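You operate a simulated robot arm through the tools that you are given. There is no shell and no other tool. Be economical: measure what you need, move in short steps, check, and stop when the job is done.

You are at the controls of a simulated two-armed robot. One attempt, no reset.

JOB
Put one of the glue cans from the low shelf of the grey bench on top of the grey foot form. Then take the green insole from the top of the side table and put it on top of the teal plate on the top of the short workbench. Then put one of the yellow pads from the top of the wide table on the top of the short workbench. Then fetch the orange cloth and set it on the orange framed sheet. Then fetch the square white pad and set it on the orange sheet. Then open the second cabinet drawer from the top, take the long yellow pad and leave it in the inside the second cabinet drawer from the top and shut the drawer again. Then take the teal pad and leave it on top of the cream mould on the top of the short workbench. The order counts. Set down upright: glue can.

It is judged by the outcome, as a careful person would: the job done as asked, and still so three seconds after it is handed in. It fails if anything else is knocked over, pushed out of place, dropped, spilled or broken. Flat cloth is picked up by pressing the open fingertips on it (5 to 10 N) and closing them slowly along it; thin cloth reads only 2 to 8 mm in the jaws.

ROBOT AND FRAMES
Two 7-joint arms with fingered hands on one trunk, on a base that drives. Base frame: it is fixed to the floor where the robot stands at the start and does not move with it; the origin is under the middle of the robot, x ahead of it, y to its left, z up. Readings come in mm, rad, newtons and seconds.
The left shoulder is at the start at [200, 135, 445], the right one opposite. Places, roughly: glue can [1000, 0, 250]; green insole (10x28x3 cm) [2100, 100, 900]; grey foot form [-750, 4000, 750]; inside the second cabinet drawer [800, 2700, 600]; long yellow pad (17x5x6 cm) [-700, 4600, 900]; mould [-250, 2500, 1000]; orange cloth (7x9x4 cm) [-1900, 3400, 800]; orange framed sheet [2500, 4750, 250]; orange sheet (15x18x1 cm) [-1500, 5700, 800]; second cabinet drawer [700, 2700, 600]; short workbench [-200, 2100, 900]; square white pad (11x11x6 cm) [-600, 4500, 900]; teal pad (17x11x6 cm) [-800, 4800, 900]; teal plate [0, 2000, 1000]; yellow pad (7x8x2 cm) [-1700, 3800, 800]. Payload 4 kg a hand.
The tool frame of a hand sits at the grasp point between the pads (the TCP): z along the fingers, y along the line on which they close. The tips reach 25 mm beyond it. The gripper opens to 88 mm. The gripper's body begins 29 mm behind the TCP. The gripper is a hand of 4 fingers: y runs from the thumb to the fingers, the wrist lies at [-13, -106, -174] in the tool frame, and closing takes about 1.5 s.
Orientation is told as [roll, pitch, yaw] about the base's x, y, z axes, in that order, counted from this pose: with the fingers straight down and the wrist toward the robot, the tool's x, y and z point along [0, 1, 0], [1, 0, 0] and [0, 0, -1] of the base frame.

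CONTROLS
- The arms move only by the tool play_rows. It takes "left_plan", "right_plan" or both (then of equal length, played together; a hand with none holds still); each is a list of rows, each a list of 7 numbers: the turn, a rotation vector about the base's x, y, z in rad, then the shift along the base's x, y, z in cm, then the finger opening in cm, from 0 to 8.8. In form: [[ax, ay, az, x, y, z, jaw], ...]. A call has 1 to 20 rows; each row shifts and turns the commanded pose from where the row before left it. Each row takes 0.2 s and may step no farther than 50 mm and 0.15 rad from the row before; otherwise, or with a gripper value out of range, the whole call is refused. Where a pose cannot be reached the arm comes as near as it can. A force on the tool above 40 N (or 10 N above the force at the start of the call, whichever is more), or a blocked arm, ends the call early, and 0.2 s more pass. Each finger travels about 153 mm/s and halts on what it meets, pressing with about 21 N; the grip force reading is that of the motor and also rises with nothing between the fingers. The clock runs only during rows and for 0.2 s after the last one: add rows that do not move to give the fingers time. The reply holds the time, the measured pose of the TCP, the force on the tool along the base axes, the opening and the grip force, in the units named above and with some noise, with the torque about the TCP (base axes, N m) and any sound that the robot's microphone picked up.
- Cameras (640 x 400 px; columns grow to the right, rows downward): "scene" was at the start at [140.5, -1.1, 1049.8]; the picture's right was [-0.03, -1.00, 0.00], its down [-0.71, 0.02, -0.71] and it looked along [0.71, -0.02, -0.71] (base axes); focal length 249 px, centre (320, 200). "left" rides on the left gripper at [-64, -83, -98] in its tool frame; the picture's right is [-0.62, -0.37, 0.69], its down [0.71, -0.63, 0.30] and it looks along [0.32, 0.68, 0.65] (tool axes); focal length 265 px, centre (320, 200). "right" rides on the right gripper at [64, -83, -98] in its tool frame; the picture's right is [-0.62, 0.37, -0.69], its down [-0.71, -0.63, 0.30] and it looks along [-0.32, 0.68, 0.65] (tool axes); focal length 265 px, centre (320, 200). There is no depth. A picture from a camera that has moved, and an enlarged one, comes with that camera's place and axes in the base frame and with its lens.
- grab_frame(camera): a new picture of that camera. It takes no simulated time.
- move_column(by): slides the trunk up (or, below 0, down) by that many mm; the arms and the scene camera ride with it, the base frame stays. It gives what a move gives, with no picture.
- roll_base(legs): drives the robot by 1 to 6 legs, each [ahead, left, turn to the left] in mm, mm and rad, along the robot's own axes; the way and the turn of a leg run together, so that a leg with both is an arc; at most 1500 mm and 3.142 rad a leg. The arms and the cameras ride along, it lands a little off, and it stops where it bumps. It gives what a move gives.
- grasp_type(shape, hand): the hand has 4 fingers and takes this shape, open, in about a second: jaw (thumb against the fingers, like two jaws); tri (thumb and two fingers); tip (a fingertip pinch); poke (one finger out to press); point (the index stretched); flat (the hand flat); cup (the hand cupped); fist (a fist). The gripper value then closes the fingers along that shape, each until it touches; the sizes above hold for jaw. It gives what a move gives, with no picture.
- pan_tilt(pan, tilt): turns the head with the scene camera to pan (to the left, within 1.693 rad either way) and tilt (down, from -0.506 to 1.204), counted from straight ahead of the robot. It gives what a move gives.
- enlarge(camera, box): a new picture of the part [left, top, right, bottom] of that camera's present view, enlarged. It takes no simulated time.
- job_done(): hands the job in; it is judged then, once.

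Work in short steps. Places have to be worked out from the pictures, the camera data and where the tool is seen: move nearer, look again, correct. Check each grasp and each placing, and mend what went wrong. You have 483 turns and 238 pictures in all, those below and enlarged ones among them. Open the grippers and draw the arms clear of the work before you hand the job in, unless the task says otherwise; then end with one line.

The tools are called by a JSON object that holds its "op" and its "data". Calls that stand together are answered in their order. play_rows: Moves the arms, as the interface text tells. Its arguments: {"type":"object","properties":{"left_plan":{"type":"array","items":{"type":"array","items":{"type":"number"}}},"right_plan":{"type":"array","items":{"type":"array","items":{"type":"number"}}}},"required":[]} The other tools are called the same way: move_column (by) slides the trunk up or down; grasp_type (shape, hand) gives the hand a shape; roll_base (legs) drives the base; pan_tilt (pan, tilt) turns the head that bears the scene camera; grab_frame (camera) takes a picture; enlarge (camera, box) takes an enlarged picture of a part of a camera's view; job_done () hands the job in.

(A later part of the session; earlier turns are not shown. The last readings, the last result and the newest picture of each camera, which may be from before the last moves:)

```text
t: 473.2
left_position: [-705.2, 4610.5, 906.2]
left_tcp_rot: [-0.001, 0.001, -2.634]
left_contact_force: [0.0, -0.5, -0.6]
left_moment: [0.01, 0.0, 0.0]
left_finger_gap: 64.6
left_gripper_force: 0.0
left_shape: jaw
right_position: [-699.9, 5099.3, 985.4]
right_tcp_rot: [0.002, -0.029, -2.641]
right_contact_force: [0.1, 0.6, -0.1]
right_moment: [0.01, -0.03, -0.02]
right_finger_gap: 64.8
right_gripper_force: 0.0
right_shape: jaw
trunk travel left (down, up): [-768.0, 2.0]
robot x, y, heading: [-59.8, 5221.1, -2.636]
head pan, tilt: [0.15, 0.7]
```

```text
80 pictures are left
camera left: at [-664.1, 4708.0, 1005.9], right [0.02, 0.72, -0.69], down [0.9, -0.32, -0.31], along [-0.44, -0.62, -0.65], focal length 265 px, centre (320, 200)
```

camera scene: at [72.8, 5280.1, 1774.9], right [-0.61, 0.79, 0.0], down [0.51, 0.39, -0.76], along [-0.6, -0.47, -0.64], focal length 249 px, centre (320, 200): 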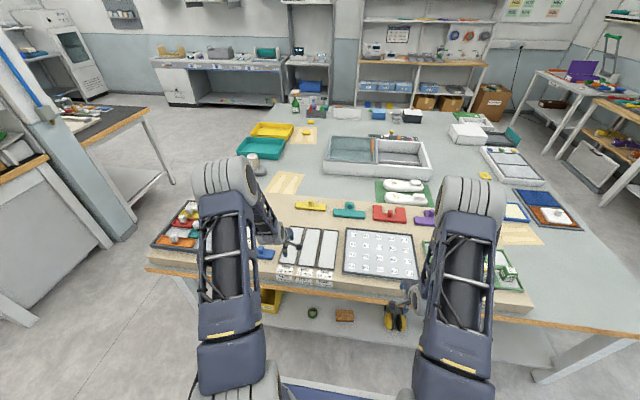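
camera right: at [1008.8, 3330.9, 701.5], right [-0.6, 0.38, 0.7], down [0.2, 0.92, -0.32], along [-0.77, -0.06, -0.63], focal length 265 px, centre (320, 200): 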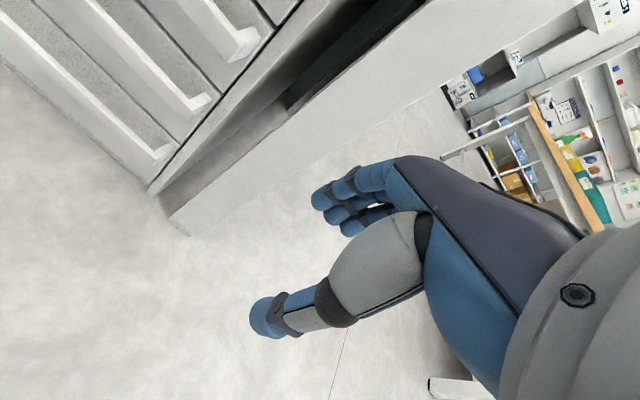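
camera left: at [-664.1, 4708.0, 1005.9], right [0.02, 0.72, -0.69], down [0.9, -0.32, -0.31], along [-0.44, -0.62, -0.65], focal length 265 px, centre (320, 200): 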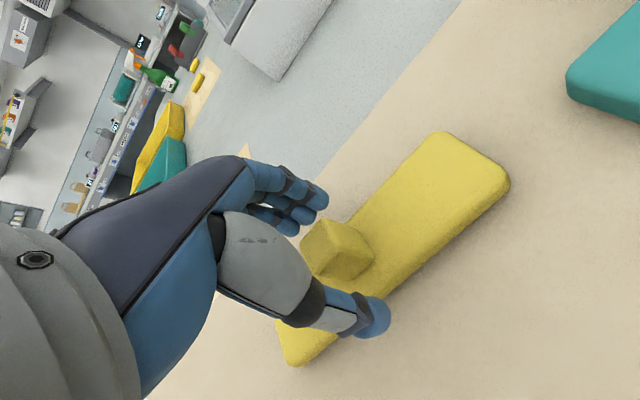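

Centered. Close on the knob.

{"op": "play_rows", "data": {"left_plan": [[0, 0, 0, 0, 0, -0.1, 5.0], [0, 0, 0, 0, 0, 0, 3.5], [0, 0, 0, 0, 0, 0, 1.5], [0, 0, 0, 0, 0, 0, 1.0], [0, 0, 0, 0, 0, 0, 1.0], [0, 0, 0, 0, 0, 0, 1.0]]}}

{"op": "play_rows", "data": {"left_plan": [[0, 0, 0, 0, 0, 1, 1.0], [0, 0, 0, 0, 0, 2, 1.0], [0, 0, 0, 0, 0, 3, 1.0], [0, 0, 0, 0, 0, 2, 1.0], [0, 0, 0, 0, 0, 0, 1.0]]}}

{"op": "grab_frame", "data": {"camera": "left"}}

```text
t: 474.6
left_position: [-705.6, 4611.8, 905.8]
left_tcp_rot: [-0.001, 0.0, -2.634]
left_contact_force: [0.5, 0.5, 0.8]
left_moment: [0.01, 0.01, 0.02]
left_finger_gap: 16.9
left_gripper_force: 21.2
left_shape: jaw
right_position: [-699.6, 5099.0, 984.9]
right_tcp_rot: [0.002, -0.029, -2.638]
right_contact_force: [-0.8, -0.1, 0.1]
right_moment: [0.0, -0.02, 0.02]
right_finger_gap: 64.8
right_gripper_force: 0.0
right_shape: jaw
trunk travel left (down, up): [-768.0, 2.0]
robot x, y, heading: [-61.6, 5220.6, -2.636]
head pan, tilt: [0.15, 0.7]
```

```text
t: 475.8
left_position: [-705.4, 4611.5, 985.8]
left_tcp_rot: [-0.003, 0.001, -2.634]
left_contact_force: [0.4, -0.3, 0.2]
left_moment: [0.02, -0.01, -0.01]
left_finger_gap: 17.0
left_gripper_force: 21.1
left_shape: jaw
right_position: [-700.6, 5098.7, 984.8]
right_tcp_rot: [0.002, -0.03, -2.638]
right_contact_force: [0.6, 0.3, -0.1]
right_moment: [-0.02, -0.01, 0.01]
right_finger_gap: 64.9
right_gripper_force: 0.0
right_shape: jaw
trunk travel left (down, up): [-768.0, 2.0]
robot x, y, heading: [-59.8, 5218.6, -2.628]
head pan, tilt: [0.15, 0.7]
```

```text
79 pictures are left
camera left: at [-664.4, 4707.7, 1084.7], right [0.02, 0.72, -0.69], down [0.9, -0.32, -0.31], along [-0.44, -0.62, -0.65], focal length 265 px, centre (320, 200)
```

left: 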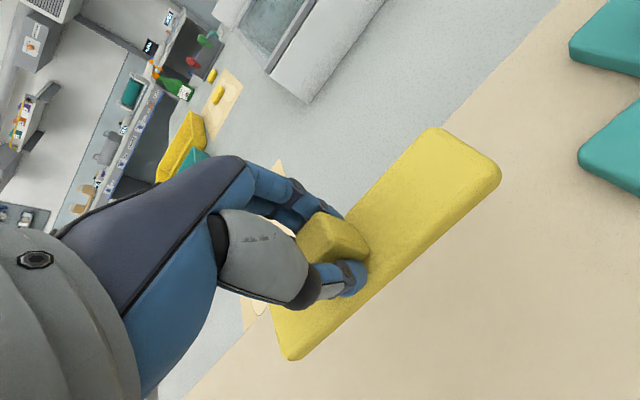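

Yellow pad held level. Drive back to the open drawer.

{"op": "roll_base", "data": {"legs": [[-650, 0, 0], [0, 1300, 0], [0, 1150, 0]]}}

{"op": "move_column", "data": {"by": -240}}

{"op": "pan_tilt", "data": {"pan": 0.2, "tilt": 0.8}}

{"op": "grab_frame", "data": {"camera": "scene"}}

{"op": "grab_frame", "data": {"camera": "left"}}

```text
t: 491.0
left_position: [1063.2, 2793.8, 985.9]
left_tcp_rot: [-0.001, 0.0, -2.621]
left_contact_force: [0.2, 1.2, -0.5]
left_moment: [0.01, 0.01, 0.02]
left_finger_gap: 16.8
left_gripper_force: 21.5
left_shape: jaw
right_position: [1063.3, 3282.2, 984.9]
right_tcp_rot: [0.002, -0.029, -2.626]
right_contact_force: [0.2, 0.4, 0.4]
right_moment: [0.03, -0.01, -0.01]
right_finger_gap: 64.8
right_gripper_force: 0.0
right_shape: jaw
trunk travel left (down, up): [-768.0, 2.0]
robot x, y, heading: [1700.4, 3408.3, -2.617]
head pan, tilt: [0.15, 0.7]
```

```text
t: 493.5
left_position: [1061.7, 2793.5, 745.4]
left_tcp_rot: [0.0, 0.002, -2.62]
left_contact_force: [-0.5, 0.1, -0.8]
left_moment: [0.02, -0.01, 0.01]
left_finger_gap: 16.8
left_gripper_force: 20.8
left_shape: jaw
right_position: [1061.9, 3281.0, 745.5]
right_tcp_rot: [0.001, -0.03, -2.628]
right_contact_force: [-0.6, -1.0, 0.5]
right_moment: [0.02, 0.0, 0.03]
right_finger_gap: 64.6
right_gripper_force: 0.0
right_shape: jaw
trunk travel left (down, up): [-528.0, 242.0]
robot x, y, heading: [1702.3, 3405.7, -2.623]
head pan, tilt: [0.15, 0.7]
```

```text
t: 494.1
left_position: [1062.2, 2794.0, 747.0]
left_tcp_rot: [-0.003, 0.0, -2.621]
left_contact_force: [0.4, -0.3, -0.6]
left_moment: [0.02, -0.02, -0.01]
left_finger_gap: 16.7
left_gripper_force: 20.6
left_shape: jaw
right_position: [1061.9, 3280.4, 745.0]
right_tcp_rot: [0.002, -0.03, -2.627]
right_contact_force: [0.3, 0.0, 0.7]
right_moment: [-0.02, -0.02, 0.01]
right_finger_gap: 64.6
right_gripper_force: 0.0
right_shape: jaw
trunk travel left (down, up): [-528.0, 242.0]
robot x, y, heading: [1704.1, 3409.4, -2.619]
head pan, tilt: [0.201, 0.799]
```

```text
78 pictures are left
camera scene: at [1585.6, 3326.6, 1526.8], right [-0.66, 0.75, 0.0], down [0.54, 0.47, -0.7], along [-0.52, -0.46, -0.72], focal length 249 px, centre (320, 200)
```

scene: 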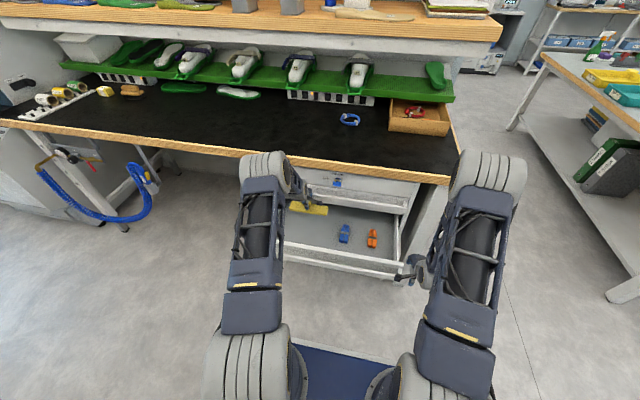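

```text
77 pictures are left
camera left: at [1102.1, 2890.6, 844.5], right [0.01, 0.72, -0.69], down [0.9, -0.31, -0.31], along [-0.43, -0.62, -0.65], focal length 265 px, centre (320, 200)
```

left: 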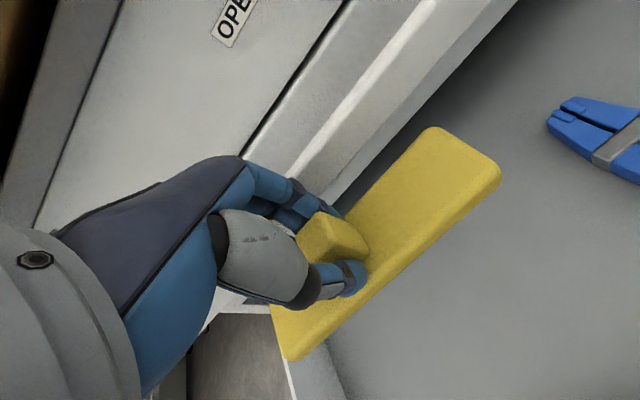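

Hand is over the drawer, a bit close to the cabinet. Move 60 mm outward and 35 mm right, then look.

{"op": "play_rows", "data": {"left_plan": [[0, 0, 0, 1.3, 0.7, 0, 1.0], [0, 0, 0, 1.3, 1.2, 0, 1.0], [0, 0, 0, 1.0, 4.0, 0, 1.0], [0, 0, 0, 0, 0, 0, 1.0]]}}

{"op": "grab_frame", "data": {"camera": "left"}}

{"op": "enlarge", "data": {"camera": "scene", "box": [240, 160, 440, 300]}}

```text
t: 495.1
left_position: [1098.7, 2851.6, 745.8]
left_tcp_rot: [-0.002, -0.002, -2.618]
left_contact_force: [0.5, -0.2, -0.2]
left_moment: [0.01, 0.01, -0.02]
left_finger_gap: 17.1
left_gripper_force: 21.2
left_shape: jaw
right_position: [1062.5, 3281.3, 744.4]
right_tcp_rot: [0.001, -0.031, -2.627]
right_contact_force: [-0.5, 0.1, 0.4]
right_moment: [0.02, -0.03, 0.01]
right_finger_gap: 64.9
right_gripper_force: 0.1
right_shape: jaw
trunk travel left (down, up): [-528.0, 242.0]
robot x, y, heading: [1699.4, 3404.6, -2.617]
head pan, tilt: [0.201, 0.799]
```

```text
76 pictures are left
camera left: at [1138.5, 2949.5, 844.9], right [0.01, 0.72, -0.69], down [0.9, -0.31, -0.31], along [-0.43, -0.62, -0.65], focal length 265 px, centre (320, 200)
```

left: 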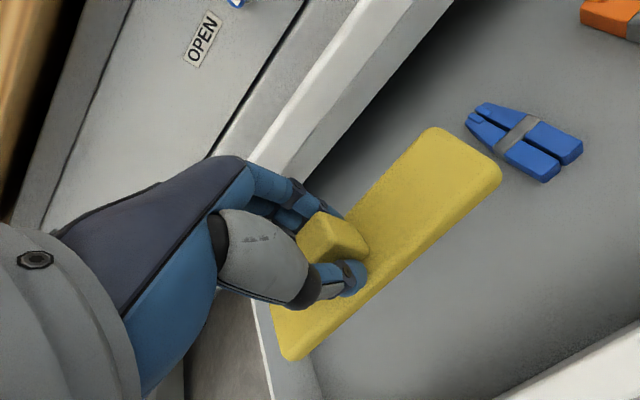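

```text
2.86 times, centred on (340, 230) of scene
camera zoom: at [1585.6, 3326.5, 1526.7], right [-0.66, 0.75, 0.0], down [0.54, 0.47, -0.7], along [-0.52, -0.46, -0.72], focal length 711 px, centre (263, 114)
```

zoom: 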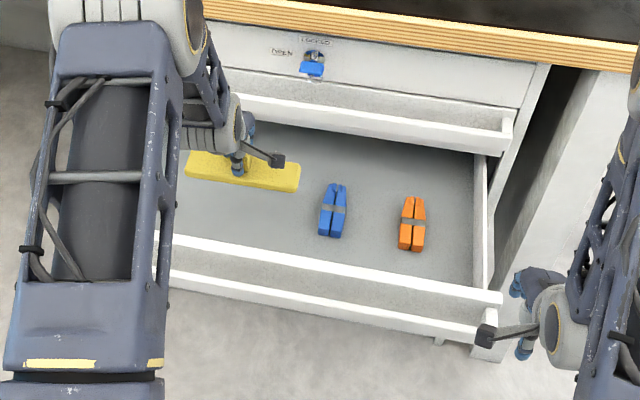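

Left wall at a≈1828, so room enough. Shift 20 mm left and descend; slow to contact.

{"op": "play_rows", "data": {"left_plan": [[0, 0, 0, 0.95, -1.75, -1.5, 1.0], [0, 0, 0, 0, 0, -2.5, 1.0], [0, 0, 0, 0, 0, -2.5, 1.0], [0, 0, 0, 0, 0, -1.5, 1.0], [0, 0, 0, 0, 0, -0.8, 1.0], [0, 0, 0, 0, 0, -0.5, 1.0], [0, 0, 0, 0, 0, -0.5, 1.0], [0, 0, 0, 0, 0, 0, 1.0]]}}

{"op": "grab_frame", "data": {"camera": "left"}}

```text
t: 496.9
left_position: [1107.7, 2835.0, 647.3]
left_tcp_rot: [-0.001, -0.001, -2.62]
left_contact_force: [-0.3, 0.2, -0.9]
left_moment: [0.02, -0.02, 0.0]
left_finger_gap: 16.9
left_gripper_force: 20.9
left_shape: jaw
right_position: [1061.8, 3281.1, 744.4]
right_tcp_rot: [0.002, -0.029, -2.626]
right_contact_force: [-0.7, 0.0, -0.2]
right_moment: [0.03, 0.01, -0.04]
right_finger_gap: 65.0
right_gripper_force: 0.2
right_shape: jaw
trunk travel left (down, up): [-528.0, 242.0]
robot x, y, heading: [1697.4, 3408.7, -2.622]
head pan, tilt: [0.201, 0.799]
```

```text
74 pictures are left
camera left: at [1147.7, 2931.9, 746.3], right [0.01, 0.72, -0.69], down [0.9, -0.31, -0.31], along [-0.43, -0.62, -0.65], focal length 265 px, centre (320, 200)
```

left: 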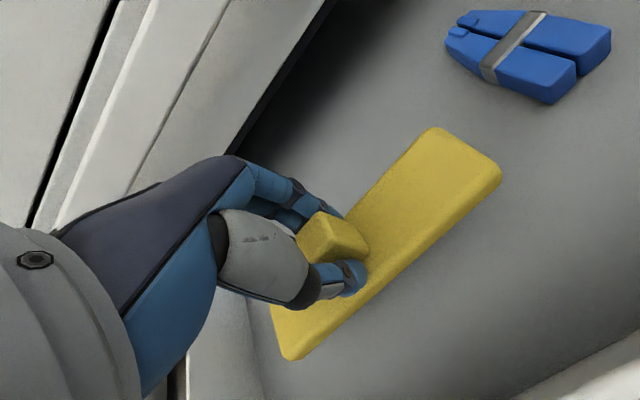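

Good. Continue down in small steps.

{"op": "play_rows", "data": {"left_plan": [[0, 0, 0, 0, 0, -0.5, 1.0], [0, 0, 0, 0, 0, -0.4, 1.0], [0, 0, 0, 0, 0, -0.4, 1.0], [0, 0, 0, 0, 0, -0.4, 1.0], [0, 0, 0, 0, 0, -0.4, 1.0], [0, 0, 0, 0, 0, -0.4, 1.0], [0, 0, 0, 0, 0, 0, 1.0]]}}

{"op": "grab_frame", "data": {"camera": "left"}}

```text
t: 498.5
left_position: [1106.7, 2835.9, 622.2]
left_tcp_rot: [-0.001, 0.001, -2.621]
left_contact_force: [-0.2, -0.2, -0.1]
left_moment: [0.0, 0.01, 0.01]
left_finger_gap: 16.7
left_gripper_force: 21.2
left_shape: jaw
right_position: [1060.9, 3282.3, 745.8]
right_tcp_rot: [0.001, -0.03, -2.626]
right_contact_force: [-0.5, -0.6, 0.1]
right_moment: [0.02, 0.0, 0.0]
right_finger_gap: 64.7
right_gripper_force: 0.1
right_shape: jaw
trunk travel left (down, up): [-528.0, 242.0]
robot x, y, heading: [1701.0, 3406.5, -2.618]
head pan, tilt: [0.201, 0.799]
```

```text
73 pictures are left
camera left: at [1147.6, 2932.1, 721.4], right [0.01, 0.72, -0.69], down [0.9, -0.31, -0.31], along [-0.43, -0.62, -0.65], focal length 265 px, centre (320, 200)
```

left: 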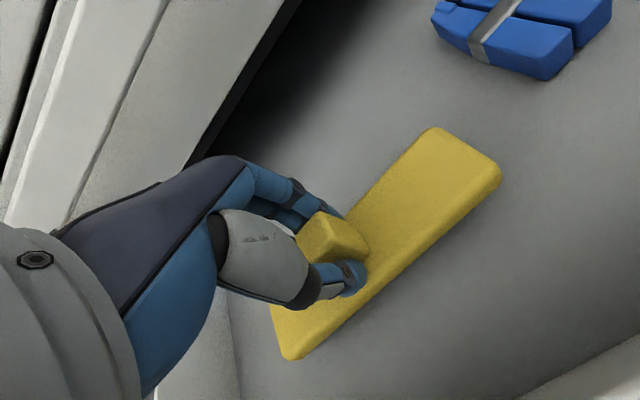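

{"op": "play_rows", "data": {"left_plan": [[0, 0, 0, 0, 0, -0.4, 1.0], [0, 0, 0, 0, 0, -0.4, 1.0], [0, 0, 0, 0, 0, -0.4, 1.0], [0, 0, 0, 0, 0, -0.4, 1.0], [0, 0, 0, 0, 0, -0.4, 1.0], [0, 0, 0, 0, 0, -0.4, 1.0], [0, 0, 0, 0, 0, 0, 1.0]]}}

{"op": "grab_frame", "data": {"camera": "left"}}

```text
t: 500.1
left_position: [1106.1, 2833.9, 600.7]
left_tcp_rot: [-0.002, -0.006, -2.621]
left_contact_force: [0.8, 1.0, 14.8]
left_moment: [0.0, 0.04, 0.0]
left_finger_gap: 17.7
left_gripper_force: 21.2
left_shape: jaw
right_position: [1061.6, 3282.0, 746.5]
right_tcp_rot: [0.001, -0.031, -2.627]
right_contact_force: [0.2, -0.4, 0.3]
right_moment: [-0.02, -0.03, -0.02]
right_finger_gap: 65.0
right_gripper_force: 0.1
right_shape: jaw
trunk travel left (down, up): [-528.0, 242.0]
robot x, y, heading: [1701.0, 3409.1, -2.619]
head pan, tilt: [0.201, 0.799]
```

```text
72 pictures are left
camera left: at [1147.0, 2931.6, 699.0], right [0.01, 0.72, -0.69], down [0.9, -0.31, -0.31], along [-0.43, -0.62, -0.65], focal length 265 px, centre (320, 200)
```

left: 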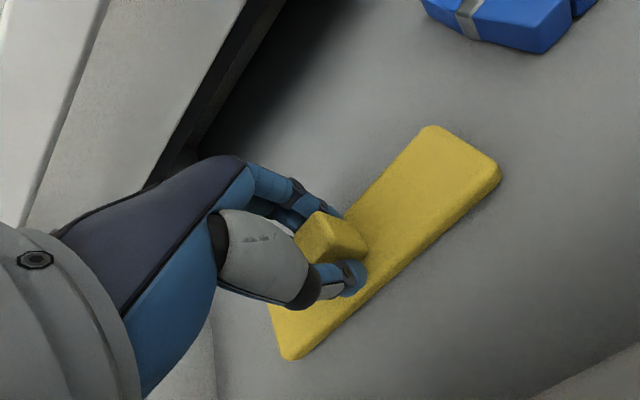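

Pad rests on the drawer floor. Open and rise.

{"op": "play_rows", "data": {"left_plan": [[0, 0, 0, 0, 0, 0.2, 2.2], [0, 0, 0, 0, 0, 0, 3.5], [0, 0, 0, 0, 0, 0, 5.0], [0, 0, 0, 0, 0, 0, 5.0], [0, 0, 0, 0, 0, 1, 5.0], [0, 0, 0, 0, 0, 3, 5.0], [0, 0, 0, 0, 0, 4, 5.0], [0, 0, 0, 0, 0, 4, 5.0], [0, 0, 0, 0, 0, 2, 5.0]]}}

{"op": "grab_frame", "data": {"camera": "left"}}

```text
t: 502.1
left_position: [1106.1, 2835.5, 739.9]
left_tcp_rot: [-0.002, 0.001, -2.621]
left_contact_force: [0.7, -0.2, -0.3]
left_moment: [-0.01, 0.02, 0.01]
left_finger_gap: 49.5
left_gripper_force: 0.0
left_shape: jaw
right_position: [1061.8, 3281.8, 744.7]
right_tcp_rot: [0.002, -0.03, -2.626]
right_contact_force: [0.7, 0.3, 0.4]
right_moment: [0.02, 0.02, -0.01]
right_finger_gap: 64.7
right_gripper_force: 0.0
right_shape: jaw
trunk travel left (down, up): [-528.0, 242.0]
robot x, y, heading: [1700.8, 3410.0, -2.617]
head pan, tilt: [0.201, 0.799]
```

```text
71 pictures are left
camera left: at [1147.2, 2932.6, 838.8], right [0.01, 0.72, -0.69], down [0.9, -0.31, -0.3], along [-0.43, -0.62, -0.66], focal length 265 px, centre (320, 200)
```

left: 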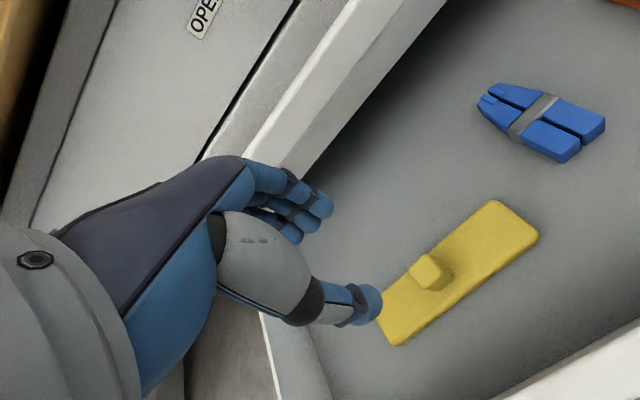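

Pad is in the drawer. I back off, tilt the left hand forward again to push the drawer shut.

{"op": "roll_base", "data": {"legs": [[-330, 0, 0]]}}

{"op": "play_rows", "data": {"left_plan": [[-0.071, 0.124, 0, 0.5, 0.3, -1, 6], [-0.071, 0.124, 0, 0.5, 0.3, -1, 6], [-0.071, 0.124, 0, 0.5, 0.3, -1, 6], [-0.071, 0.124, 0, 0.5, 0.3, -1.2, 6], [-0.071, 0.124, 0, 0.5, 0.3, -1.2, 6], [-0.071, 0.124, 0, 0.5, 0.3, -1.2, 6], [-0.071, 0.124, 0, 0, 0, -1.2, 6], [-0.071, 0.124, 0, 0, 0, -1.2, 6], [-0.071, 0.124, 0, 0, 0, -1.2, 6], [-0.071, 0.124, 0, 0, 0, -1.2, 6], [-0.071, 0.124, 0, 0, 0, -1.2, 6], [0, 0, 0, 0, 0, 0, 6]]}}

{"op": "grab_frame", "data": {"camera": "scene"}}

```text
t: 504.3
left_position: [1394.2, 2999.4, 739.8]
left_tcp_rot: [-0.001, -0.002, -2.618]
left_contact_force: [0.2, -0.4, -0.2]
left_moment: [0.0, 0.0, -0.01]
left_finger_gap: 49.8
left_gripper_force: 0.2
left_shape: jaw
right_position: [1348.5, 3445.1, 745.3]
right_tcp_rot: [0.001, -0.031, -2.626]
right_contact_force: [-0.4, 0.1, -0.7]
right_moment: [0.03, 0.01, -0.02]
right_finger_gap: 64.6
right_gripper_force: 0.3
right_shape: jaw
trunk travel left (down, up): [-528.0, 242.0]
robot x, y, heading: [1988.3, 3573.4, -2.618]
head pan, tilt: [0.201, 0.799]
```

```text
t: 506.9
left_position: [1406.7, 3027.9, 682.1]
left_tcp_rot: [-2.444, -1.567, -0.178]
left_contact_force: [0.0, 0.3, 0.0]
left_moment: [0.0, -0.01, 0.0]
left_finger_gap: 59.7
left_gripper_force: 0.1
left_shape: jaw
left hand out of reach, approached as far as the arm can: row 10, 11
right_position: [1348.4, 3446.2, 745.3]
right_tcp_rot: [0.0, -0.029, -2.626]
right_contact_force: [0.4, 0.3, -0.5]
right_moment: [0.03, 0.01, -0.01]
right_finger_gap: 64.8
right_gripper_force: 0.0
right_shape: jaw
trunk travel left (down, up): [-528.0, 242.0]
robot x, y, heading: [1985.3, 3569.7, -2.616]
head pan, tilt: [0.201, 0.799]
```

```text
70 pictures are left
camera scene: at [1872.4, 3491.3, 1526.7], right [-0.66, 0.75, 0.0], down [0.54, 0.47, -0.7], along [-0.52, -0.46, -0.72], focal length 249 px, centre (320, 200)
```

scene: 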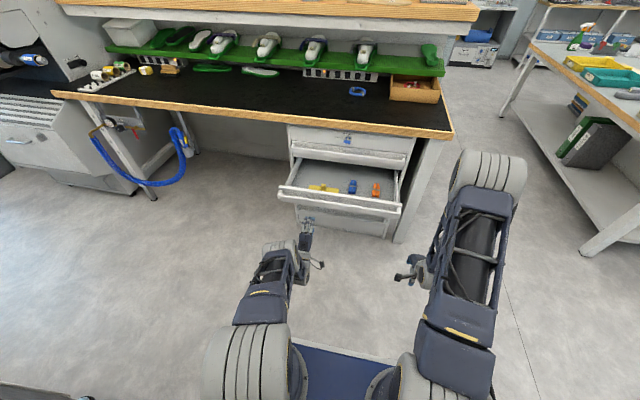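

Lower trunk to bring the hand to the handle height, straighten heading and shift right 70 mm.

{"op": "move_column", "data": {"by": -70}}

{"op": "roll_base", "data": {"legs": [[0, 0, -0.023], [0, -80, 0]]}}

{"op": "play_rows", "data": {"left_plan": [[0, 0, 0, 0, 0, 0, 6], [0, 0, 0, 0, 0, 0, 6]]}}

{"op": "enlarge", "data": {"camera": "scene", "box": [230, 110, 450, 300]}}

```text
t: 508.0
left_position: [1408.1, 3027.4, 611.6]
left_tcp_rot: [-1.687, -1.569, -0.935]
left_contact_force: [-0.7, 0.3, -1.0]
left_moment: [-0.01, 0.04, 0.0]
left_finger_gap: 60.0
left_gripper_force: 0.1
left_shape: jaw
right_position: [1348.5, 3444.7, 675.0]
right_tcp_rot: [0.002, -0.032, -2.625]
right_contact_force: [0.1, -0.9, -0.2]
right_moment: [-0.06, -0.01, -0.04]
right_finger_gap: 64.7
right_gripper_force: 0.0
right_shape: jaw
trunk travel left (down, up): [-458.0, 312.0]
robot x, y, heading: [1989.0, 3573.1, -2.621]
head pan, tilt: [0.201, 0.799]
```

```text
t: 509.4
left_position: [1355.0, 3111.6, 612.1]
left_tcp_rot: [-1.69, -1.568, -0.957]
left_contact_force: [0.3, 1.0, -0.5]
left_moment: [-0.03, 0.0, 0.0]
left_finger_gap: 59.9
left_gripper_force: 0.1
left_shape: jaw
right_position: [1306.9, 3532.2, 675.3]
right_tcp_rot: [0.002, -0.032, -2.648]
right_contact_force: [0.4, -0.3, 0.6]
right_moment: [0.01, 0.0, 0.01]
right_finger_gap: 65.1
right_gripper_force: 0.0
right_shape: jaw
trunk travel left (down, up): [-458.0, 312.0]
robot x, y, heading: [1948.0, 3643.3, -2.64]
head pan, tilt: [0.201, 0.799]
```

```text
t: 510.0
left_position: [1354.7, 3112.5, 611.9]
left_tcp_rot: [-1.751, -1.569, -0.893]
left_contact_force: [0.6, -0.3, -0.4]
left_moment: [-0.02, 0.03, 0.0]
left_finger_gap: 59.8
left_gripper_force: 0.0
left_shape: jaw
right_position: [1307.1, 3532.1, 675.4]
right_tcp_rot: [0.002, -0.029, -2.648]
right_contact_force: [0.0, 0.1, 0.3]
right_moment: [0.01, -0.01, 0.01]
right_finger_gap: 64.8
right_gripper_force: 0.0
right_shape: jaw
trunk travel left (down, up): [-458.0, 312.0]
robot x, y, heading: [1951.7, 3645.0, -2.64]
head pan, tilt: [0.201, 0.799]
```

```text
2.11 times, centred on (340, 205) of scene
camera zoom: at [1831.7, 3564.9, 1456.7], right [-0.64, 0.76, 0.0], down [0.55, 0.46, -0.7], along [-0.53, -0.45, -0.72], focal length 524 px, centre (278, 190)
```

zoom: 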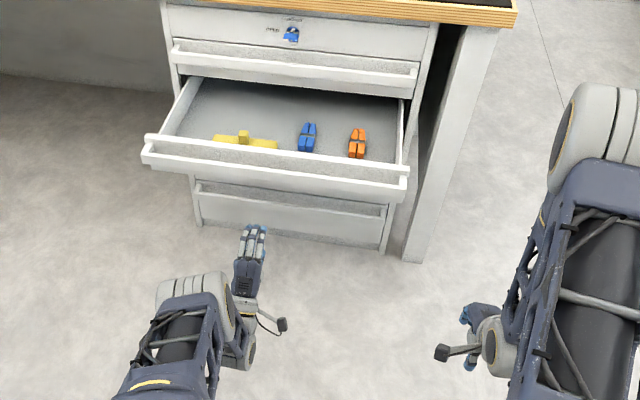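

Drive forward 212 mm to bracket the handle.

{"op": "roll_base", "data": {"legs": [[212, 0, 0]]}}

{"op": "grab_frame", "data": {"camera": "left"}}

```text
t: 511.7
left_position: [1167.6, 3012.9, 611.6]
left_tcp_rot: [-1.633, -1.57, -1.017]
left_contact_force: [0.0, 0.4, 0.1]
left_moment: [-0.01, 0.0, 0.01]
left_finger_gap: 60.0
left_gripper_force: 0.0
left_shape: jaw
right_position: [1119.4, 3431.2, 675.7]
right_tcp_rot: [0.0, -0.028, -2.649]
right_contact_force: [-0.4, 0.6, -0.4]
right_moment: [-0.03, -0.01, 0.01]
right_finger_gap: 65.0
right_gripper_force: 0.0
right_shape: jaw
trunk travel left (down, up): [-458.0, 312.0]
robot x, y, heading: [1764.9, 3542.3, -2.644]
head pan, tilt: [0.201, 0.799]
```

```text
68 pictures are left
camera left: at [1223.6, 3115.3, 528.6], right [-0.9, 0.22, -0.37], down [0.07, -0.77, -0.63], along [-0.42, -0.6, 0.68], focal length 265 px, centre (320, 200)
```

left: 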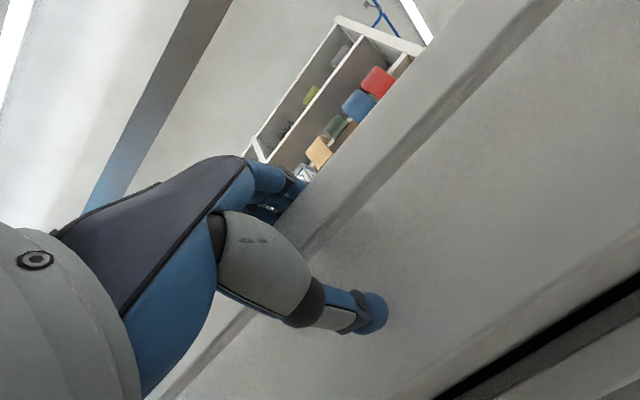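

Handle is between thumb and fingers. Close on it and push the drawer in.

{"op": "play_rows", "data": {"left_plan": [[0, 0, 0, 0, 0, 0, 4], [0, 0, 0, 0, 0, 0, 2], [0, 0, 0, 0, 0, 0, 0], [0, 0, 0, 0, 0, 0, 0], [0, 0, 0, 0, 0, 0, 0], [0, 0, 0, 0, 0, 0, 0]]}}

{"op": "roll_base", "data": {"legs": [[200, 0, 0]]}}

{"op": "enlarge", "data": {"camera": "scene", "box": [180, 110, 440, 310]}}

```text
t: 513.1
left_position: [1168.3, 3011.5, 611.5]
left_tcp_rot: [-1.554, -1.569, -1.093]
left_contact_force: [-2.2, -2.6, -0.2]
left_moment: [-0.15, 0.07, 0.03]
left_finger_gap: 15.8
left_gripper_force: 21.3
left_shape: jaw
right_position: [1120.4, 3431.7, 675.7]
right_tcp_rot: [0.003, -0.03, -2.648]
right_contact_force: [0.7, 0.0, -0.4]
right_moment: [0.0, 0.01, 0.02]
right_finger_gap: 64.5
right_gripper_force: 0.0
right_shape: jaw
trunk travel left (down, up): [-458.0, 312.0]
robot x, y, heading: [1762.0, 3540.4, -2.642]
head pan, tilt: [0.201, 0.799]
```

```text
t: 514.7
left_position: [990.4, 2915.1, 610.4]
left_tcp_rot: [-1.782, -1.569, -0.866]
left_contact_force: [9.1, -11.2, -2.5]
left_moment: [0.07, 0.13, -0.16]
left_finger_gap: 15.1
left_gripper_force: 21.0
left_shape: jaw
right_position: [943.7, 3334.4, 676.5]
right_tcp_rot: [0.001, -0.03, -2.651]
right_contact_force: [-0.2, -0.1, 0.6]
right_moment: [0.02, 0.01, 0.0]
right_finger_gap: 64.7
right_gripper_force: 0.0
right_shape: jaw
trunk travel left (down, up): [-458.0, 312.0]
robot x, y, heading: [1583.4, 3449.0, -2.646]
head pan, tilt: [0.201, 0.799]
```

```text
2.00 times, centred on (310, 210) of scene
camera zoom: at [1468.0, 3367.1, 1456.7], right [-0.64, 0.77, 0.0], down [0.55, 0.46, -0.7], along [-0.53, -0.45, -0.72], focal length 498 px, centre (340, 180)
```

zoom: 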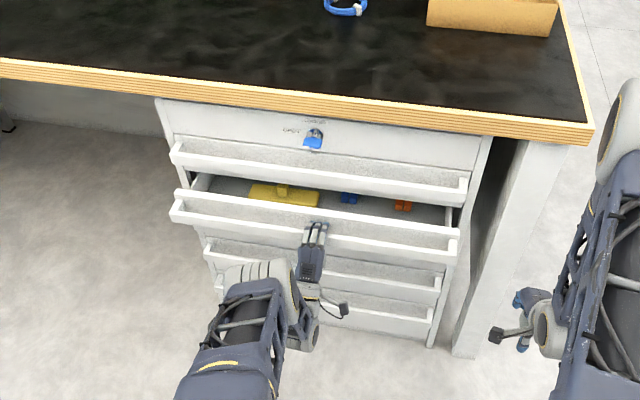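

Nearly shut; drive the last 58 mm with a slight left correction.

{"op": "roll_base", "data": {"legs": [[58, 6, 0]]}}

{"op": "enlarge", "data": {"camera": "scene", "box": [180, 110, 440, 310]}}

```text
t: 515.6
left_position: [940.9, 2882.7, 611.7]
left_tcp_rot: [-1.529, -1.569, -1.12]
left_contact_force: [-5.6, 12.3, -1.9]
left_moment: [-0.24, -0.09, 0.08]
left_finger_gap: 14.7
left_gripper_force: 21.4
left_shape: jaw
right_position: [894.2, 3302.6, 676.1]
right_tcp_rot: [0.001, -0.029, -2.649]
right_contact_force: [1.6, -0.6, -0.2]
right_moment: [0.0, 0.02, -0.02]
right_finger_gap: 64.9
right_gripper_force: 0.0
right_shape: jaw
trunk travel left (down, up): [-458.0, 312.0]
robot x, y, heading: [1537.6, 3412.4, -2.644]
head pan, tilt: [0.201, 0.799]
```

```text
2.00 times, centred on (310, 210) of scene
camera zoom: at [1419.6, 3334.6, 1456.7], right [-0.64, 0.77, 0.0], down [0.55, 0.46, -0.7], along [-0.53, -0.45, -0.72], focal length 498 px, centre (340, 180)
```

zoom: 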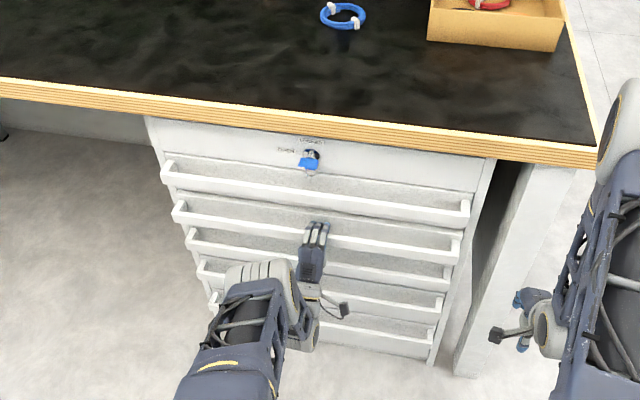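

Looks flush. A final 8 mm push to be sure, then release.

{"op": "roll_base", "data": {"legs": [[8, 0, 0]]}}

{"op": "play_rows", "data": {"left_plan": [[0, 0, 0, 0, 0, 0, 3], [0, 0, 0, 0, 0, 0, 5], [0, 0, 0, 0, 0, 0, 6], [0, 0, 0, 0, 0, 0, 6], [0, 0, 0, 2.0, 1.1, 0, 6], [0, 0, 0, 3.0, 1.6, 0, 6], [0, 0, 0, 3.0, 1.6, 0, 6]]}}

{"op": "enlarge", "data": {"camera": "scene", "box": [180, 110, 440, 310]}}

```text
t: 516.4
left_position: [934.8, 2879.7, 611.8]
left_tcp_rot: [-1.383, -1.568, -1.268]
left_contact_force: [-6.7, 4.3, -1.2]
left_moment: [-0.13, -0.11, 0.08]
left_finger_gap: 14.8
left_gripper_force: 20.8
left_shape: jaw
right_position: [887.4, 3298.0, 676.0]
right_tcp_rot: [0.001, -0.029, -2.65]
right_contact_force: [0.2, -0.3, -0.9]
right_moment: [0.01, 0.01, 0.01]
right_finger_gap: 64.8
right_gripper_force: 0.1
right_shape: jaw
trunk travel left (down, up): [-458.0, 312.0]
robot x, y, heading: [1522.7, 3412.4, -2.643]
head pan, tilt: [0.201, 0.799]
```

```text
t: 518.0
left_position: [1014.4, 2921.5, 617.3]
left_tcp_rot: [-0.53, -1.569, -2.123]
left_contact_force: [0.5, 0.2, 0.0]
left_moment: [0.01, 0.01, -0.02]
left_finger_gap: 59.7
left_gripper_force: 0.0
left_shape: jaw
left hand out of reach, approached as far as the arm can: row 7
right_position: [888.2, 3298.2, 675.6]
right_tcp_rot: [0.003, -0.029, -2.651]
right_contact_force: [0.3, 0.3, -0.5]
right_moment: [-0.03, 0.01, 0.0]
right_finger_gap: 64.7
right_gripper_force: 0.0
right_shape: jaw
trunk travel left (down, up): [-458.0, 312.0]
robot x, y, heading: [1525.9, 3406.1, -2.643]
head pan, tilt: [0.201, 0.799]
```

```text
2.00 times, centred on (310, 210) of scene
camera zoom: at [1412.5, 3330.7, 1456.7], right [-0.64, 0.77, 0.0], down [0.55, 0.46, -0.7], along [-0.53, -0.45, -0.72], focal length 498 px, centre (340, 180)
```

zoom: 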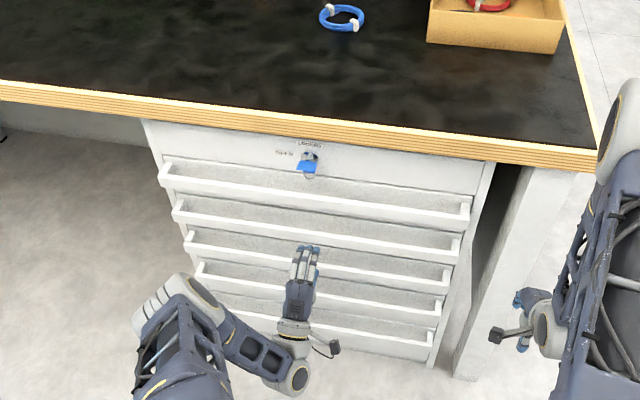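

Drawer is shut. Now the teal pad: back off, restore the left hand, raise, and go to the table again.

{"op": "roll_base", "data": {"legs": [[-280, 0, 0]]}}

{"op": "play_rows", "data": {"left_plan": [[0.0691, -0.125, 0, 0, 0, 0.5, 6.5], [0.0691, -0.125, 0, 0, 0, 0.5, 6.5], [0.0691, -0.125, 0, 0, 0, 0.5, 6.5], [0.0691, -0.125, 0, 0, 0, 0.5, 6.5], [0.0691, -0.125, 0, -0.5, -0.3, 1, 6.5], [0.0691, -0.125, 0, -0.5, -0.3, 1, 6.5], [0.0691, -0.125, 0, -0.5, -0.3, 1, 6.5], [0.0691, -0.125, 0, -0.5, -0.3, 1, 6.5], [0.0691, -0.125, 0, -0.5, -0.3, 1, 6.5], [0.0691, -0.125, 0, 0, 0, 1, 6.5], [0.0691, -0.125, 0, 0, 0, 0, 6.5]]}}

{"op": "move_column", "data": {"by": 310}}

{"op": "roll_base", "data": {"legs": [[0, -1200, 0], [0, -1000, 0], [760, 0, 0]]}}

{"op": "pan_tilt", "data": {"pan": -0.2, "tilt": 0.75}}

{"op": "grab_frame", "data": {"camera": "scene"}}

{"op": "grab_frame", "data": {"camera": "right"}}

```text
t: 519.9
left_position: [1262.4, 3054.8, 616.4]
left_tcp_rot: [-0.386, -1.567, -2.261]
left_contact_force: [-1.1, 0.5, 0.3]
left_moment: [-0.01, -0.01, 0.02]
left_finger_gap: 59.5
left_gripper_force: 0.2
left_shape: jaw
right_position: [1134.8, 3430.8, 675.5]
right_tcp_rot: [0.002, -0.03, -2.649]
right_contact_force: [1.5, 0.1, 0.0]
right_moment: [0.03, 0.02, 0.01]
right_finger_gap: 64.8
right_gripper_force: 0.0
right_shape: jaw
trunk travel left (down, up): [-458.0, 312.0]
robot x, y, heading: [1772.7, 3547.1, -2.639]
head pan, tilt: [0.201, 0.799]
```

```text
t: 522.3
left_position: [1237.8, 3040.4, 697.9]
left_tcp_rot: [-0.013, 0.003, -2.636]
left_contact_force: [-0.4, -0.6, -0.4]
left_moment: [0.0, 0.01, 0.02]
left_finger_gap: 64.7
left_gripper_force: 0.1
left_shape: jaw
right_position: [1134.3, 3430.7, 675.9]
right_tcp_rot: [0.001, -0.03, -2.648]
right_contact_force: [0.4, 0.5, 0.3]
right_moment: [-0.04, 0.03, 0.01]
right_finger_gap: 65.0
right_gripper_force: 0.0
right_shape: jaw
trunk travel left (down, up): [-458.0, 312.0]
robot x, y, heading: [1778.6, 3547.2, -2.644]
head pan, tilt: [0.201, 0.799]
```

```text
t: 525.4
left_position: [1237.6, 3039.4, 1006.5]
left_tcp_rot: [-0.011, 0.004, -2.636]
left_contact_force: [0.0, 0.4, 0.1]
left_moment: [-0.02, -0.02, 0.01]
left_finger_gap: 64.7
left_gripper_force: 0.0
left_shape: jaw
right_position: [1134.7, 3431.9, 985.8]
right_tcp_rot: [0.003, -0.028, -2.648]
right_contact_force: [-1.2, 0.1, 0.0]
right_moment: [-0.02, -0.01, -0.03]
right_finger_gap: 64.8
right_gripper_force: 0.0
right_shape: jaw
trunk travel left (down, up): [-768.0, 2.0]
robot x, y, heading: [1774.6, 3545.9, -2.64]
head pan, tilt: [0.201, 0.799]
```

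```text
t: 540.0
left_position: [-494.2, 4583.4, 1006.5]
left_tcp_rot: [-0.01, 0.003, -2.624]
left_contact_force: [0.5, -0.6, -0.2]
left_moment: [-0.02, 0.01, -0.01]
left_finger_gap: 64.7
left_gripper_force: 0.0
left_shape: jaw
right_position: [-601.3, 4973.8, 984.7]
right_tcp_rot: [0.002, -0.03, -2.635]
right_contact_force: [0.5, -0.4, 0.6]
right_moment: [0.02, -0.01, 0.02]
right_finger_gap: 64.8
right_gripper_force: 0.0
right_shape: jaw
trunk travel left (down, up): [-768.0, 2.0]
robot x, y, heading: [38.9, 5091.1, -2.633]
head pan, tilt: [0.201, 0.799]
```

```text
t: 540.9
left_position: [-493.6, 4583.7, 1006.5]
left_tcp_rot: [-0.012, 0.004, -2.624]
left_contact_force: [0.5, 0.0, -0.7]
left_moment: [-0.01, 0.04, -0.01]
left_finger_gap: 64.8
left_gripper_force: 0.1
left_shape: jaw
right_position: [-600.3, 4973.6, 985.2]
right_tcp_rot: [0.002, -0.03, -2.636]
right_contact_force: [0.7, 0.2, -1.1]
right_moment: [0.02, -0.01, -0.01]
right_finger_gap: 64.9
right_gripper_force: 0.0
right_shape: jaw
trunk travel left (down, up): [-768.0, 2.0]
robot x, y, heading: [37.9, 5097.3, -2.629]
head pan, tilt: [-0.201, 0.75]
```

```text
64 pictures are left
camera scene: at [-95.0, 5040.9, 1770.7], right [-0.31, 0.95, 0.0], down [0.65, 0.21, -0.73], along [-0.7, -0.22, -0.68], focal length 249 px, centre (320, 200)
```

scene: 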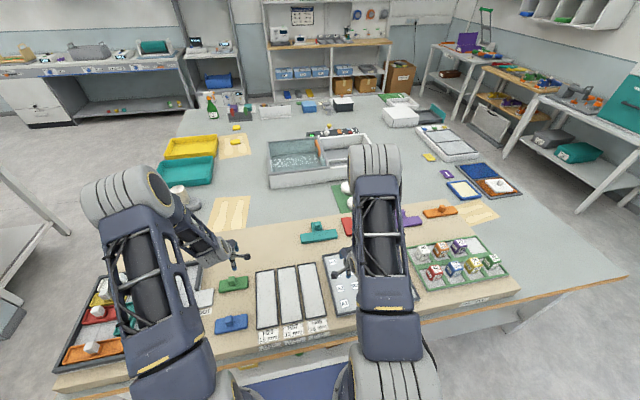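

```text
63 pictures are left
camera right: at [-494.4, 4959.9, 1081.5], right [-0.61, 0.37, 0.7], down [0.2, 0.93, -0.32], along [-0.77, -0.06, -0.63], focal length 265 px, centre (320, 200)
```

right: 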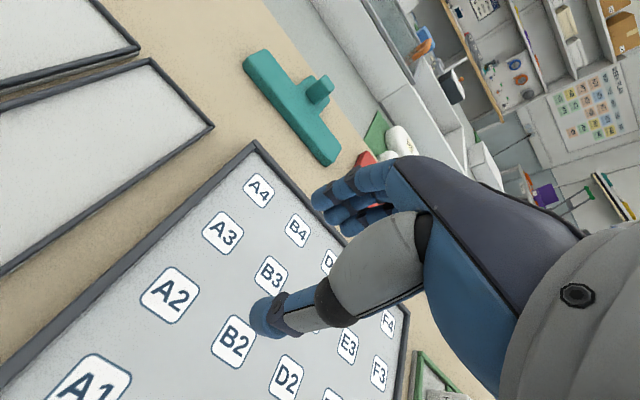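

Teal T-pad's knob ≈ (-826,4790). Moving the right hand above it.

{"op": "play_rows", "data": {"right_plan": [[0, 0, 0, -3.2, -2.6, 0, 6.5], [0, 0, 0, -3.2, -2.6, 0, 6.5], [0, 0, 0, -3.2, -2.6, 0, 6.5], [0, 0, 0, -3.2, -2.6, 0, 6.5], [0, 0, 0, -3.2, -2.6, -1, 6.5], [0, 0, 0, -3.2, -2.6, -1, 6.5], [0, 0, 0, -3.2, -2.6, -1.5, 6.5], [0, 0, 0, 0, 0, 0, 6.5]]}}

{"op": "grab_frame", "data": {"camera": "right"}}

```text
t: 542.7
left_position: [-494.3, 4582.6, 1006.6]
left_tcp_rot: [-0.013, 0.003, -2.625]
left_contact_force: [0.0, 0.1, 1.0]
left_moment: [0.04, -0.01, 0.0]
left_finger_gap: 64.9
left_gripper_force: 0.0
left_shape: jaw
right_position: [-827.0, 4790.9, 951.0]
right_tcp_rot: [0.002, -0.026, -2.637]
right_contact_force: [0.2, -0.6, 0.2]
right_moment: [0.01, -0.01, 0.0]
right_finger_gap: 64.8
right_gripper_force: 0.0
right_shape: jaw
trunk travel left (down, up): [-768.0, 2.0]
robot x, y, heading: [33.1, 5092.6, -2.63]
head pan, tilt: [-0.201, 0.75]
```

```text
62 pictures are left
camera right: at [-719.2, 4777.8, 1046.5], right [-0.61, 0.37, 0.7], down [0.2, 0.93, -0.32], along [-0.77, -0.06, -0.64], focal length 265 px, centre (320, 200)
```

right: 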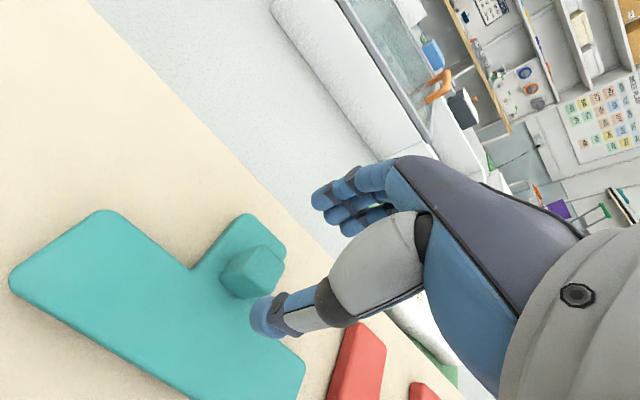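

Nudge (+6,+4) mm and descend.

{"op": "play_rows", "data": {"right_plan": [[0, 0, 0, 0.6, 0.4, -1.5, 6.5], [0, 0, 0, 0, 0, -1.5, 6.5], [0, 0, 0, 0, 0, -0.8, 6.5], [0, 0, 0, 0, 0, -0.5, 6.5], [0, 0, 0, 0, 0, 0, 6.5]]}}

{"op": "grab_frame", "data": {"camera": "right"}}

```text
t: 543.9
left_position: [-493.6, 4583.5, 1006.3]
left_tcp_rot: [-0.013, 0.003, -2.623]
left_contact_force: [-0.6, -0.7, 0.0]
left_moment: [0.03, 0.02, -0.03]
left_finger_gap: 64.6
left_gripper_force: 0.1
left_shape: jaw
right_position: [-819.0, 4795.4, 907.5]
right_tcp_rot: [0.002, -0.028, -2.636]
right_contact_force: [-0.6, -0.4, 0.3]
right_moment: [-0.01, 0.0, 0.0]
right_finger_gap: 64.9
right_gripper_force: 0.0
right_shape: jaw
trunk travel left (down, up): [-768.0, 2.0]
robot x, y, heading: [36.2, 5095.8, -2.632]
head pan, tilt: [-0.201, 0.75]
```

```text
61 pictures are left
camera right: at [-712.5, 4781.9, 1003.0], right [-0.61, 0.38, 0.7], down [0.2, 0.93, -0.32], along [-0.77, -0.06, -0.63], focal length 265 px, centre (320, 200)
```

right: 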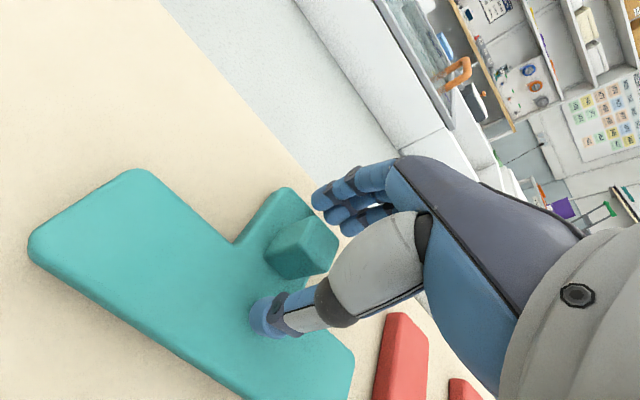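

Centered. Close and lift.

{"op": "play_rows", "data": {"right_plan": [[0, 0, 0, 0, 0, -0.1, 5.0], [0, 0, 0, 0, 0, 0, 3.5], [0, 0, 0, 0, 0, 0, 1.5], [0, 0, 0, 0, 0, 0, 1.0], [0, 0, 0, 0, 0, 0, 1.0], [0, 0, 0, 0, 0, 0, 1.0]]}}

{"op": "play_rows", "data": {"right_plan": [[0, 0, 0, 0, 0, 1, 1.0], [0, 0, 0, 0, 0, 2, 1.0], [0, 0, 0, 0, 0, 3, 1.0], [0, 0, 0, 0, 0, 2, 1.0], [0, 0, 0, 0, 0, 0, 1.0]]}}

{"op": "grab_frame", "data": {"camera": "right"}}

```text
t: 545.3
left_position: [-495.1, 4584.2, 1005.5]
left_tcp_rot: [-0.013, 0.002, -2.624]
left_contact_force: [-0.8, -0.2, 0.1]
left_moment: [0.01, -0.03, -0.02]
left_finger_gap: 64.5
left_gripper_force: 0.2
left_shape: jaw
right_position: [-818.7, 4795.0, 907.2]
right_tcp_rot: [0.002, -0.028, -2.635]
right_contact_force: [-0.3, -0.8, 0.8]
right_moment: [0.03, -0.01, -0.02]
right_finger_gap: 16.8
right_gripper_force: 21.3
right_shape: jaw
trunk travel left (down, up): [-768.0, 2.0]
robot x, y, heading: [37.4, 5097.7, -2.63]
head pan, tilt: [-0.201, 0.75]
```

```text
t: 546.5
left_position: [-493.9, 4582.7, 1005.8]
left_tcp_rot: [-0.013, 0.003, -2.623]
left_contact_force: [-0.2, -0.5, 0.5]
left_moment: [0.0, 0.02, 0.01]
left_finger_gap: 64.9
left_gripper_force: 0.0
left_shape: jaw
right_position: [-820.5, 4796.5, 985.7]
right_tcp_rot: [0.0, -0.031, -2.636]
right_contact_force: [-0.1, 0.2, 0.2]
right_moment: [-0.02, 0.03, -0.01]
right_finger_gap: 16.8
right_gripper_force: 20.7
right_shape: jaw
trunk travel left (down, up): [-768.0, 2.0]
robot x, y, heading: [37.1, 5093.8, -2.631]
head pan, tilt: [-0.201, 0.75]
```

```text
60 pictures are left
camera right: at [-712.8, 4782.3, 1082.3], right [-0.61, 0.37, 0.7], down [0.2, 0.93, -0.32], along [-0.77, -0.06, -0.63], focal length 265 px, centre (320, 200)
```

right: 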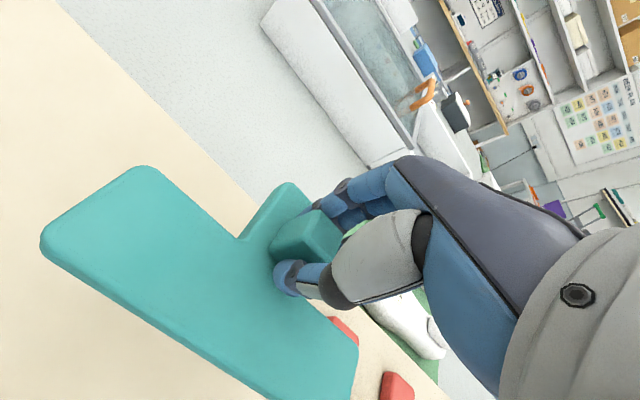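

Teal pad held level. I back off, retract/raise the arm a little, and drive to the gap by the workbench's end.

{"op": "roll_base", "data": {"legs": [[-350, 0, 0]]}}

{"op": "play_rows", "data": {"right_plan": [[0, 0, 0, 3.3, 1.6, 0.5, 1.0], [0, 0, 0, 3.3, 1.6, 0.7, 1.0], [0, 0, 0, 3.3, 1.6, 0.7, 1.0], [0, 0, 0, 3.3, 1.6, 0.7, 1.0], [0, 0, 0, 3.3, 1.6, 0.7, 1.0], [0, 0, 0, 2.5, 1.2, 0.7, 1.0], [0, 0, 0, 0, 0, 0, 1.0]]}}

{"op": "roll_base", "data": {"legs": [[0, 1440, 0], [1450, 0, 0]]}}

{"op": "pan_tilt", "data": {"pan": 0.6, "tilt": 0.6}}

{"op": "grab_frame", "data": {"camera": "scene"}}

```text
t: 548.8
left_position: [-190.7, 4753.2, 1007.0]
left_tcp_rot: [-0.012, 0.003, -2.621]
left_contact_force: [-0.1, 0.3, -0.6]
left_moment: [-0.03, 0.0, 0.0]
left_finger_gap: 64.9
left_gripper_force: 0.0
left_shape: jaw
right_position: [-515.9, 4965.6, 986.4]
right_tcp_rot: [0.001, -0.029, -2.634]
right_contact_force: [-0.7, -0.1, -0.3]
right_moment: [-0.01, -0.01, 0.01]
right_finger_gap: 16.7
right_gripper_force: 21.3
right_shape: jaw
trunk travel left (down, up): [-768.0, 2.0]
robot x, y, heading: [341.0, 5264.4, -2.626]
head pan, tilt: [-0.201, 0.75]
```

```text
t: 550.4
left_position: [-190.6, 4753.6, 1005.4]
left_tcp_rot: [-0.013, 0.005, -2.622]
left_contact_force: [-0.3, 0.0, -0.2]
left_moment: [0.01, 0.0, 0.01]
left_finger_gap: 65.1
left_gripper_force: 0.0
left_shape: jaw
right_position: [-326.2, 5058.0, 1025.8]
right_tcp_rot: [0.001, -0.03, -2.634]
right_contact_force: [0.2, -0.4, -1.1]
right_moment: [0.0, 0.0, -0.02]
right_finger_gap: 16.6
right_gripper_force: 21.4
right_shape: jaw
trunk travel left (down, up): [-768.0, 2.0]
robot x, y, heading: [343.5, 5262.3, -2.627]
head pan, tilt: [-0.201, 0.75]
```

```text
t: 564.4
left_position: [-731.2, 2762.0, 1006.4]
left_tcp_rot: [-0.013, 0.003, -2.617]
left_contact_force: [-0.6, -0.6, -0.7]
left_moment: [-0.01, 0.0, -0.02]
left_finger_gap: 64.9
left_gripper_force: 0.0
left_shape: jaw
right_position: [-869.9, 3066.4, 1027.2]
right_tcp_rot: [0.003, -0.029, -2.63]
right_contact_force: [1.1, -0.6, -0.9]
right_moment: [-0.03, 0.01, -0.02]
right_finger_gap: 16.6
right_gripper_force: 21.1
right_shape: jaw
trunk travel left (down, up): [-768.0, 2.0]
robot x, y, heading: [-207.1, 3276.7, -2.622]
head pan, tilt: [-0.201, 0.75]
```

```text
t: 565.5
left_position: [-733.5, 2762.3, 1006.4]
left_tcp_rot: [-0.012, 0.003, -2.616]
left_contact_force: [0.1, -0.5, -0.3]
left_moment: [0.01, 0.06, 0.01]
left_finger_gap: 65.0
left_gripper_force: 0.1
left_shape: jaw
right_position: [-868.7, 3067.4, 1027.0]
right_tcp_rot: [0.002, -0.03, -2.628]
right_contact_force: [0.0, 0.0, -0.4]
right_moment: [-0.03, 0.02, 0.01]
right_finger_gap: 16.8
right_gripper_force: 20.6
right_shape: jaw
trunk travel left (down, up): [-768.0, 2.0]
robot x, y, heading: [-201.4, 3285.6, -2.621]
head pan, tilt: [0.6, 0.6]
```

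```text
59 pictures are left
camera scene: at [-296.1, 3170.2, 1783.6], right [-0.9, 0.44, 0.0], down [0.25, 0.51, -0.82], along [-0.36, -0.74, -0.57], focal length 249 px, centre (320, 200)
```

scene: 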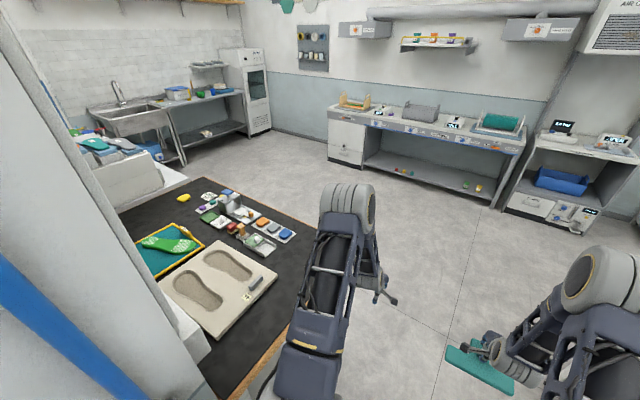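

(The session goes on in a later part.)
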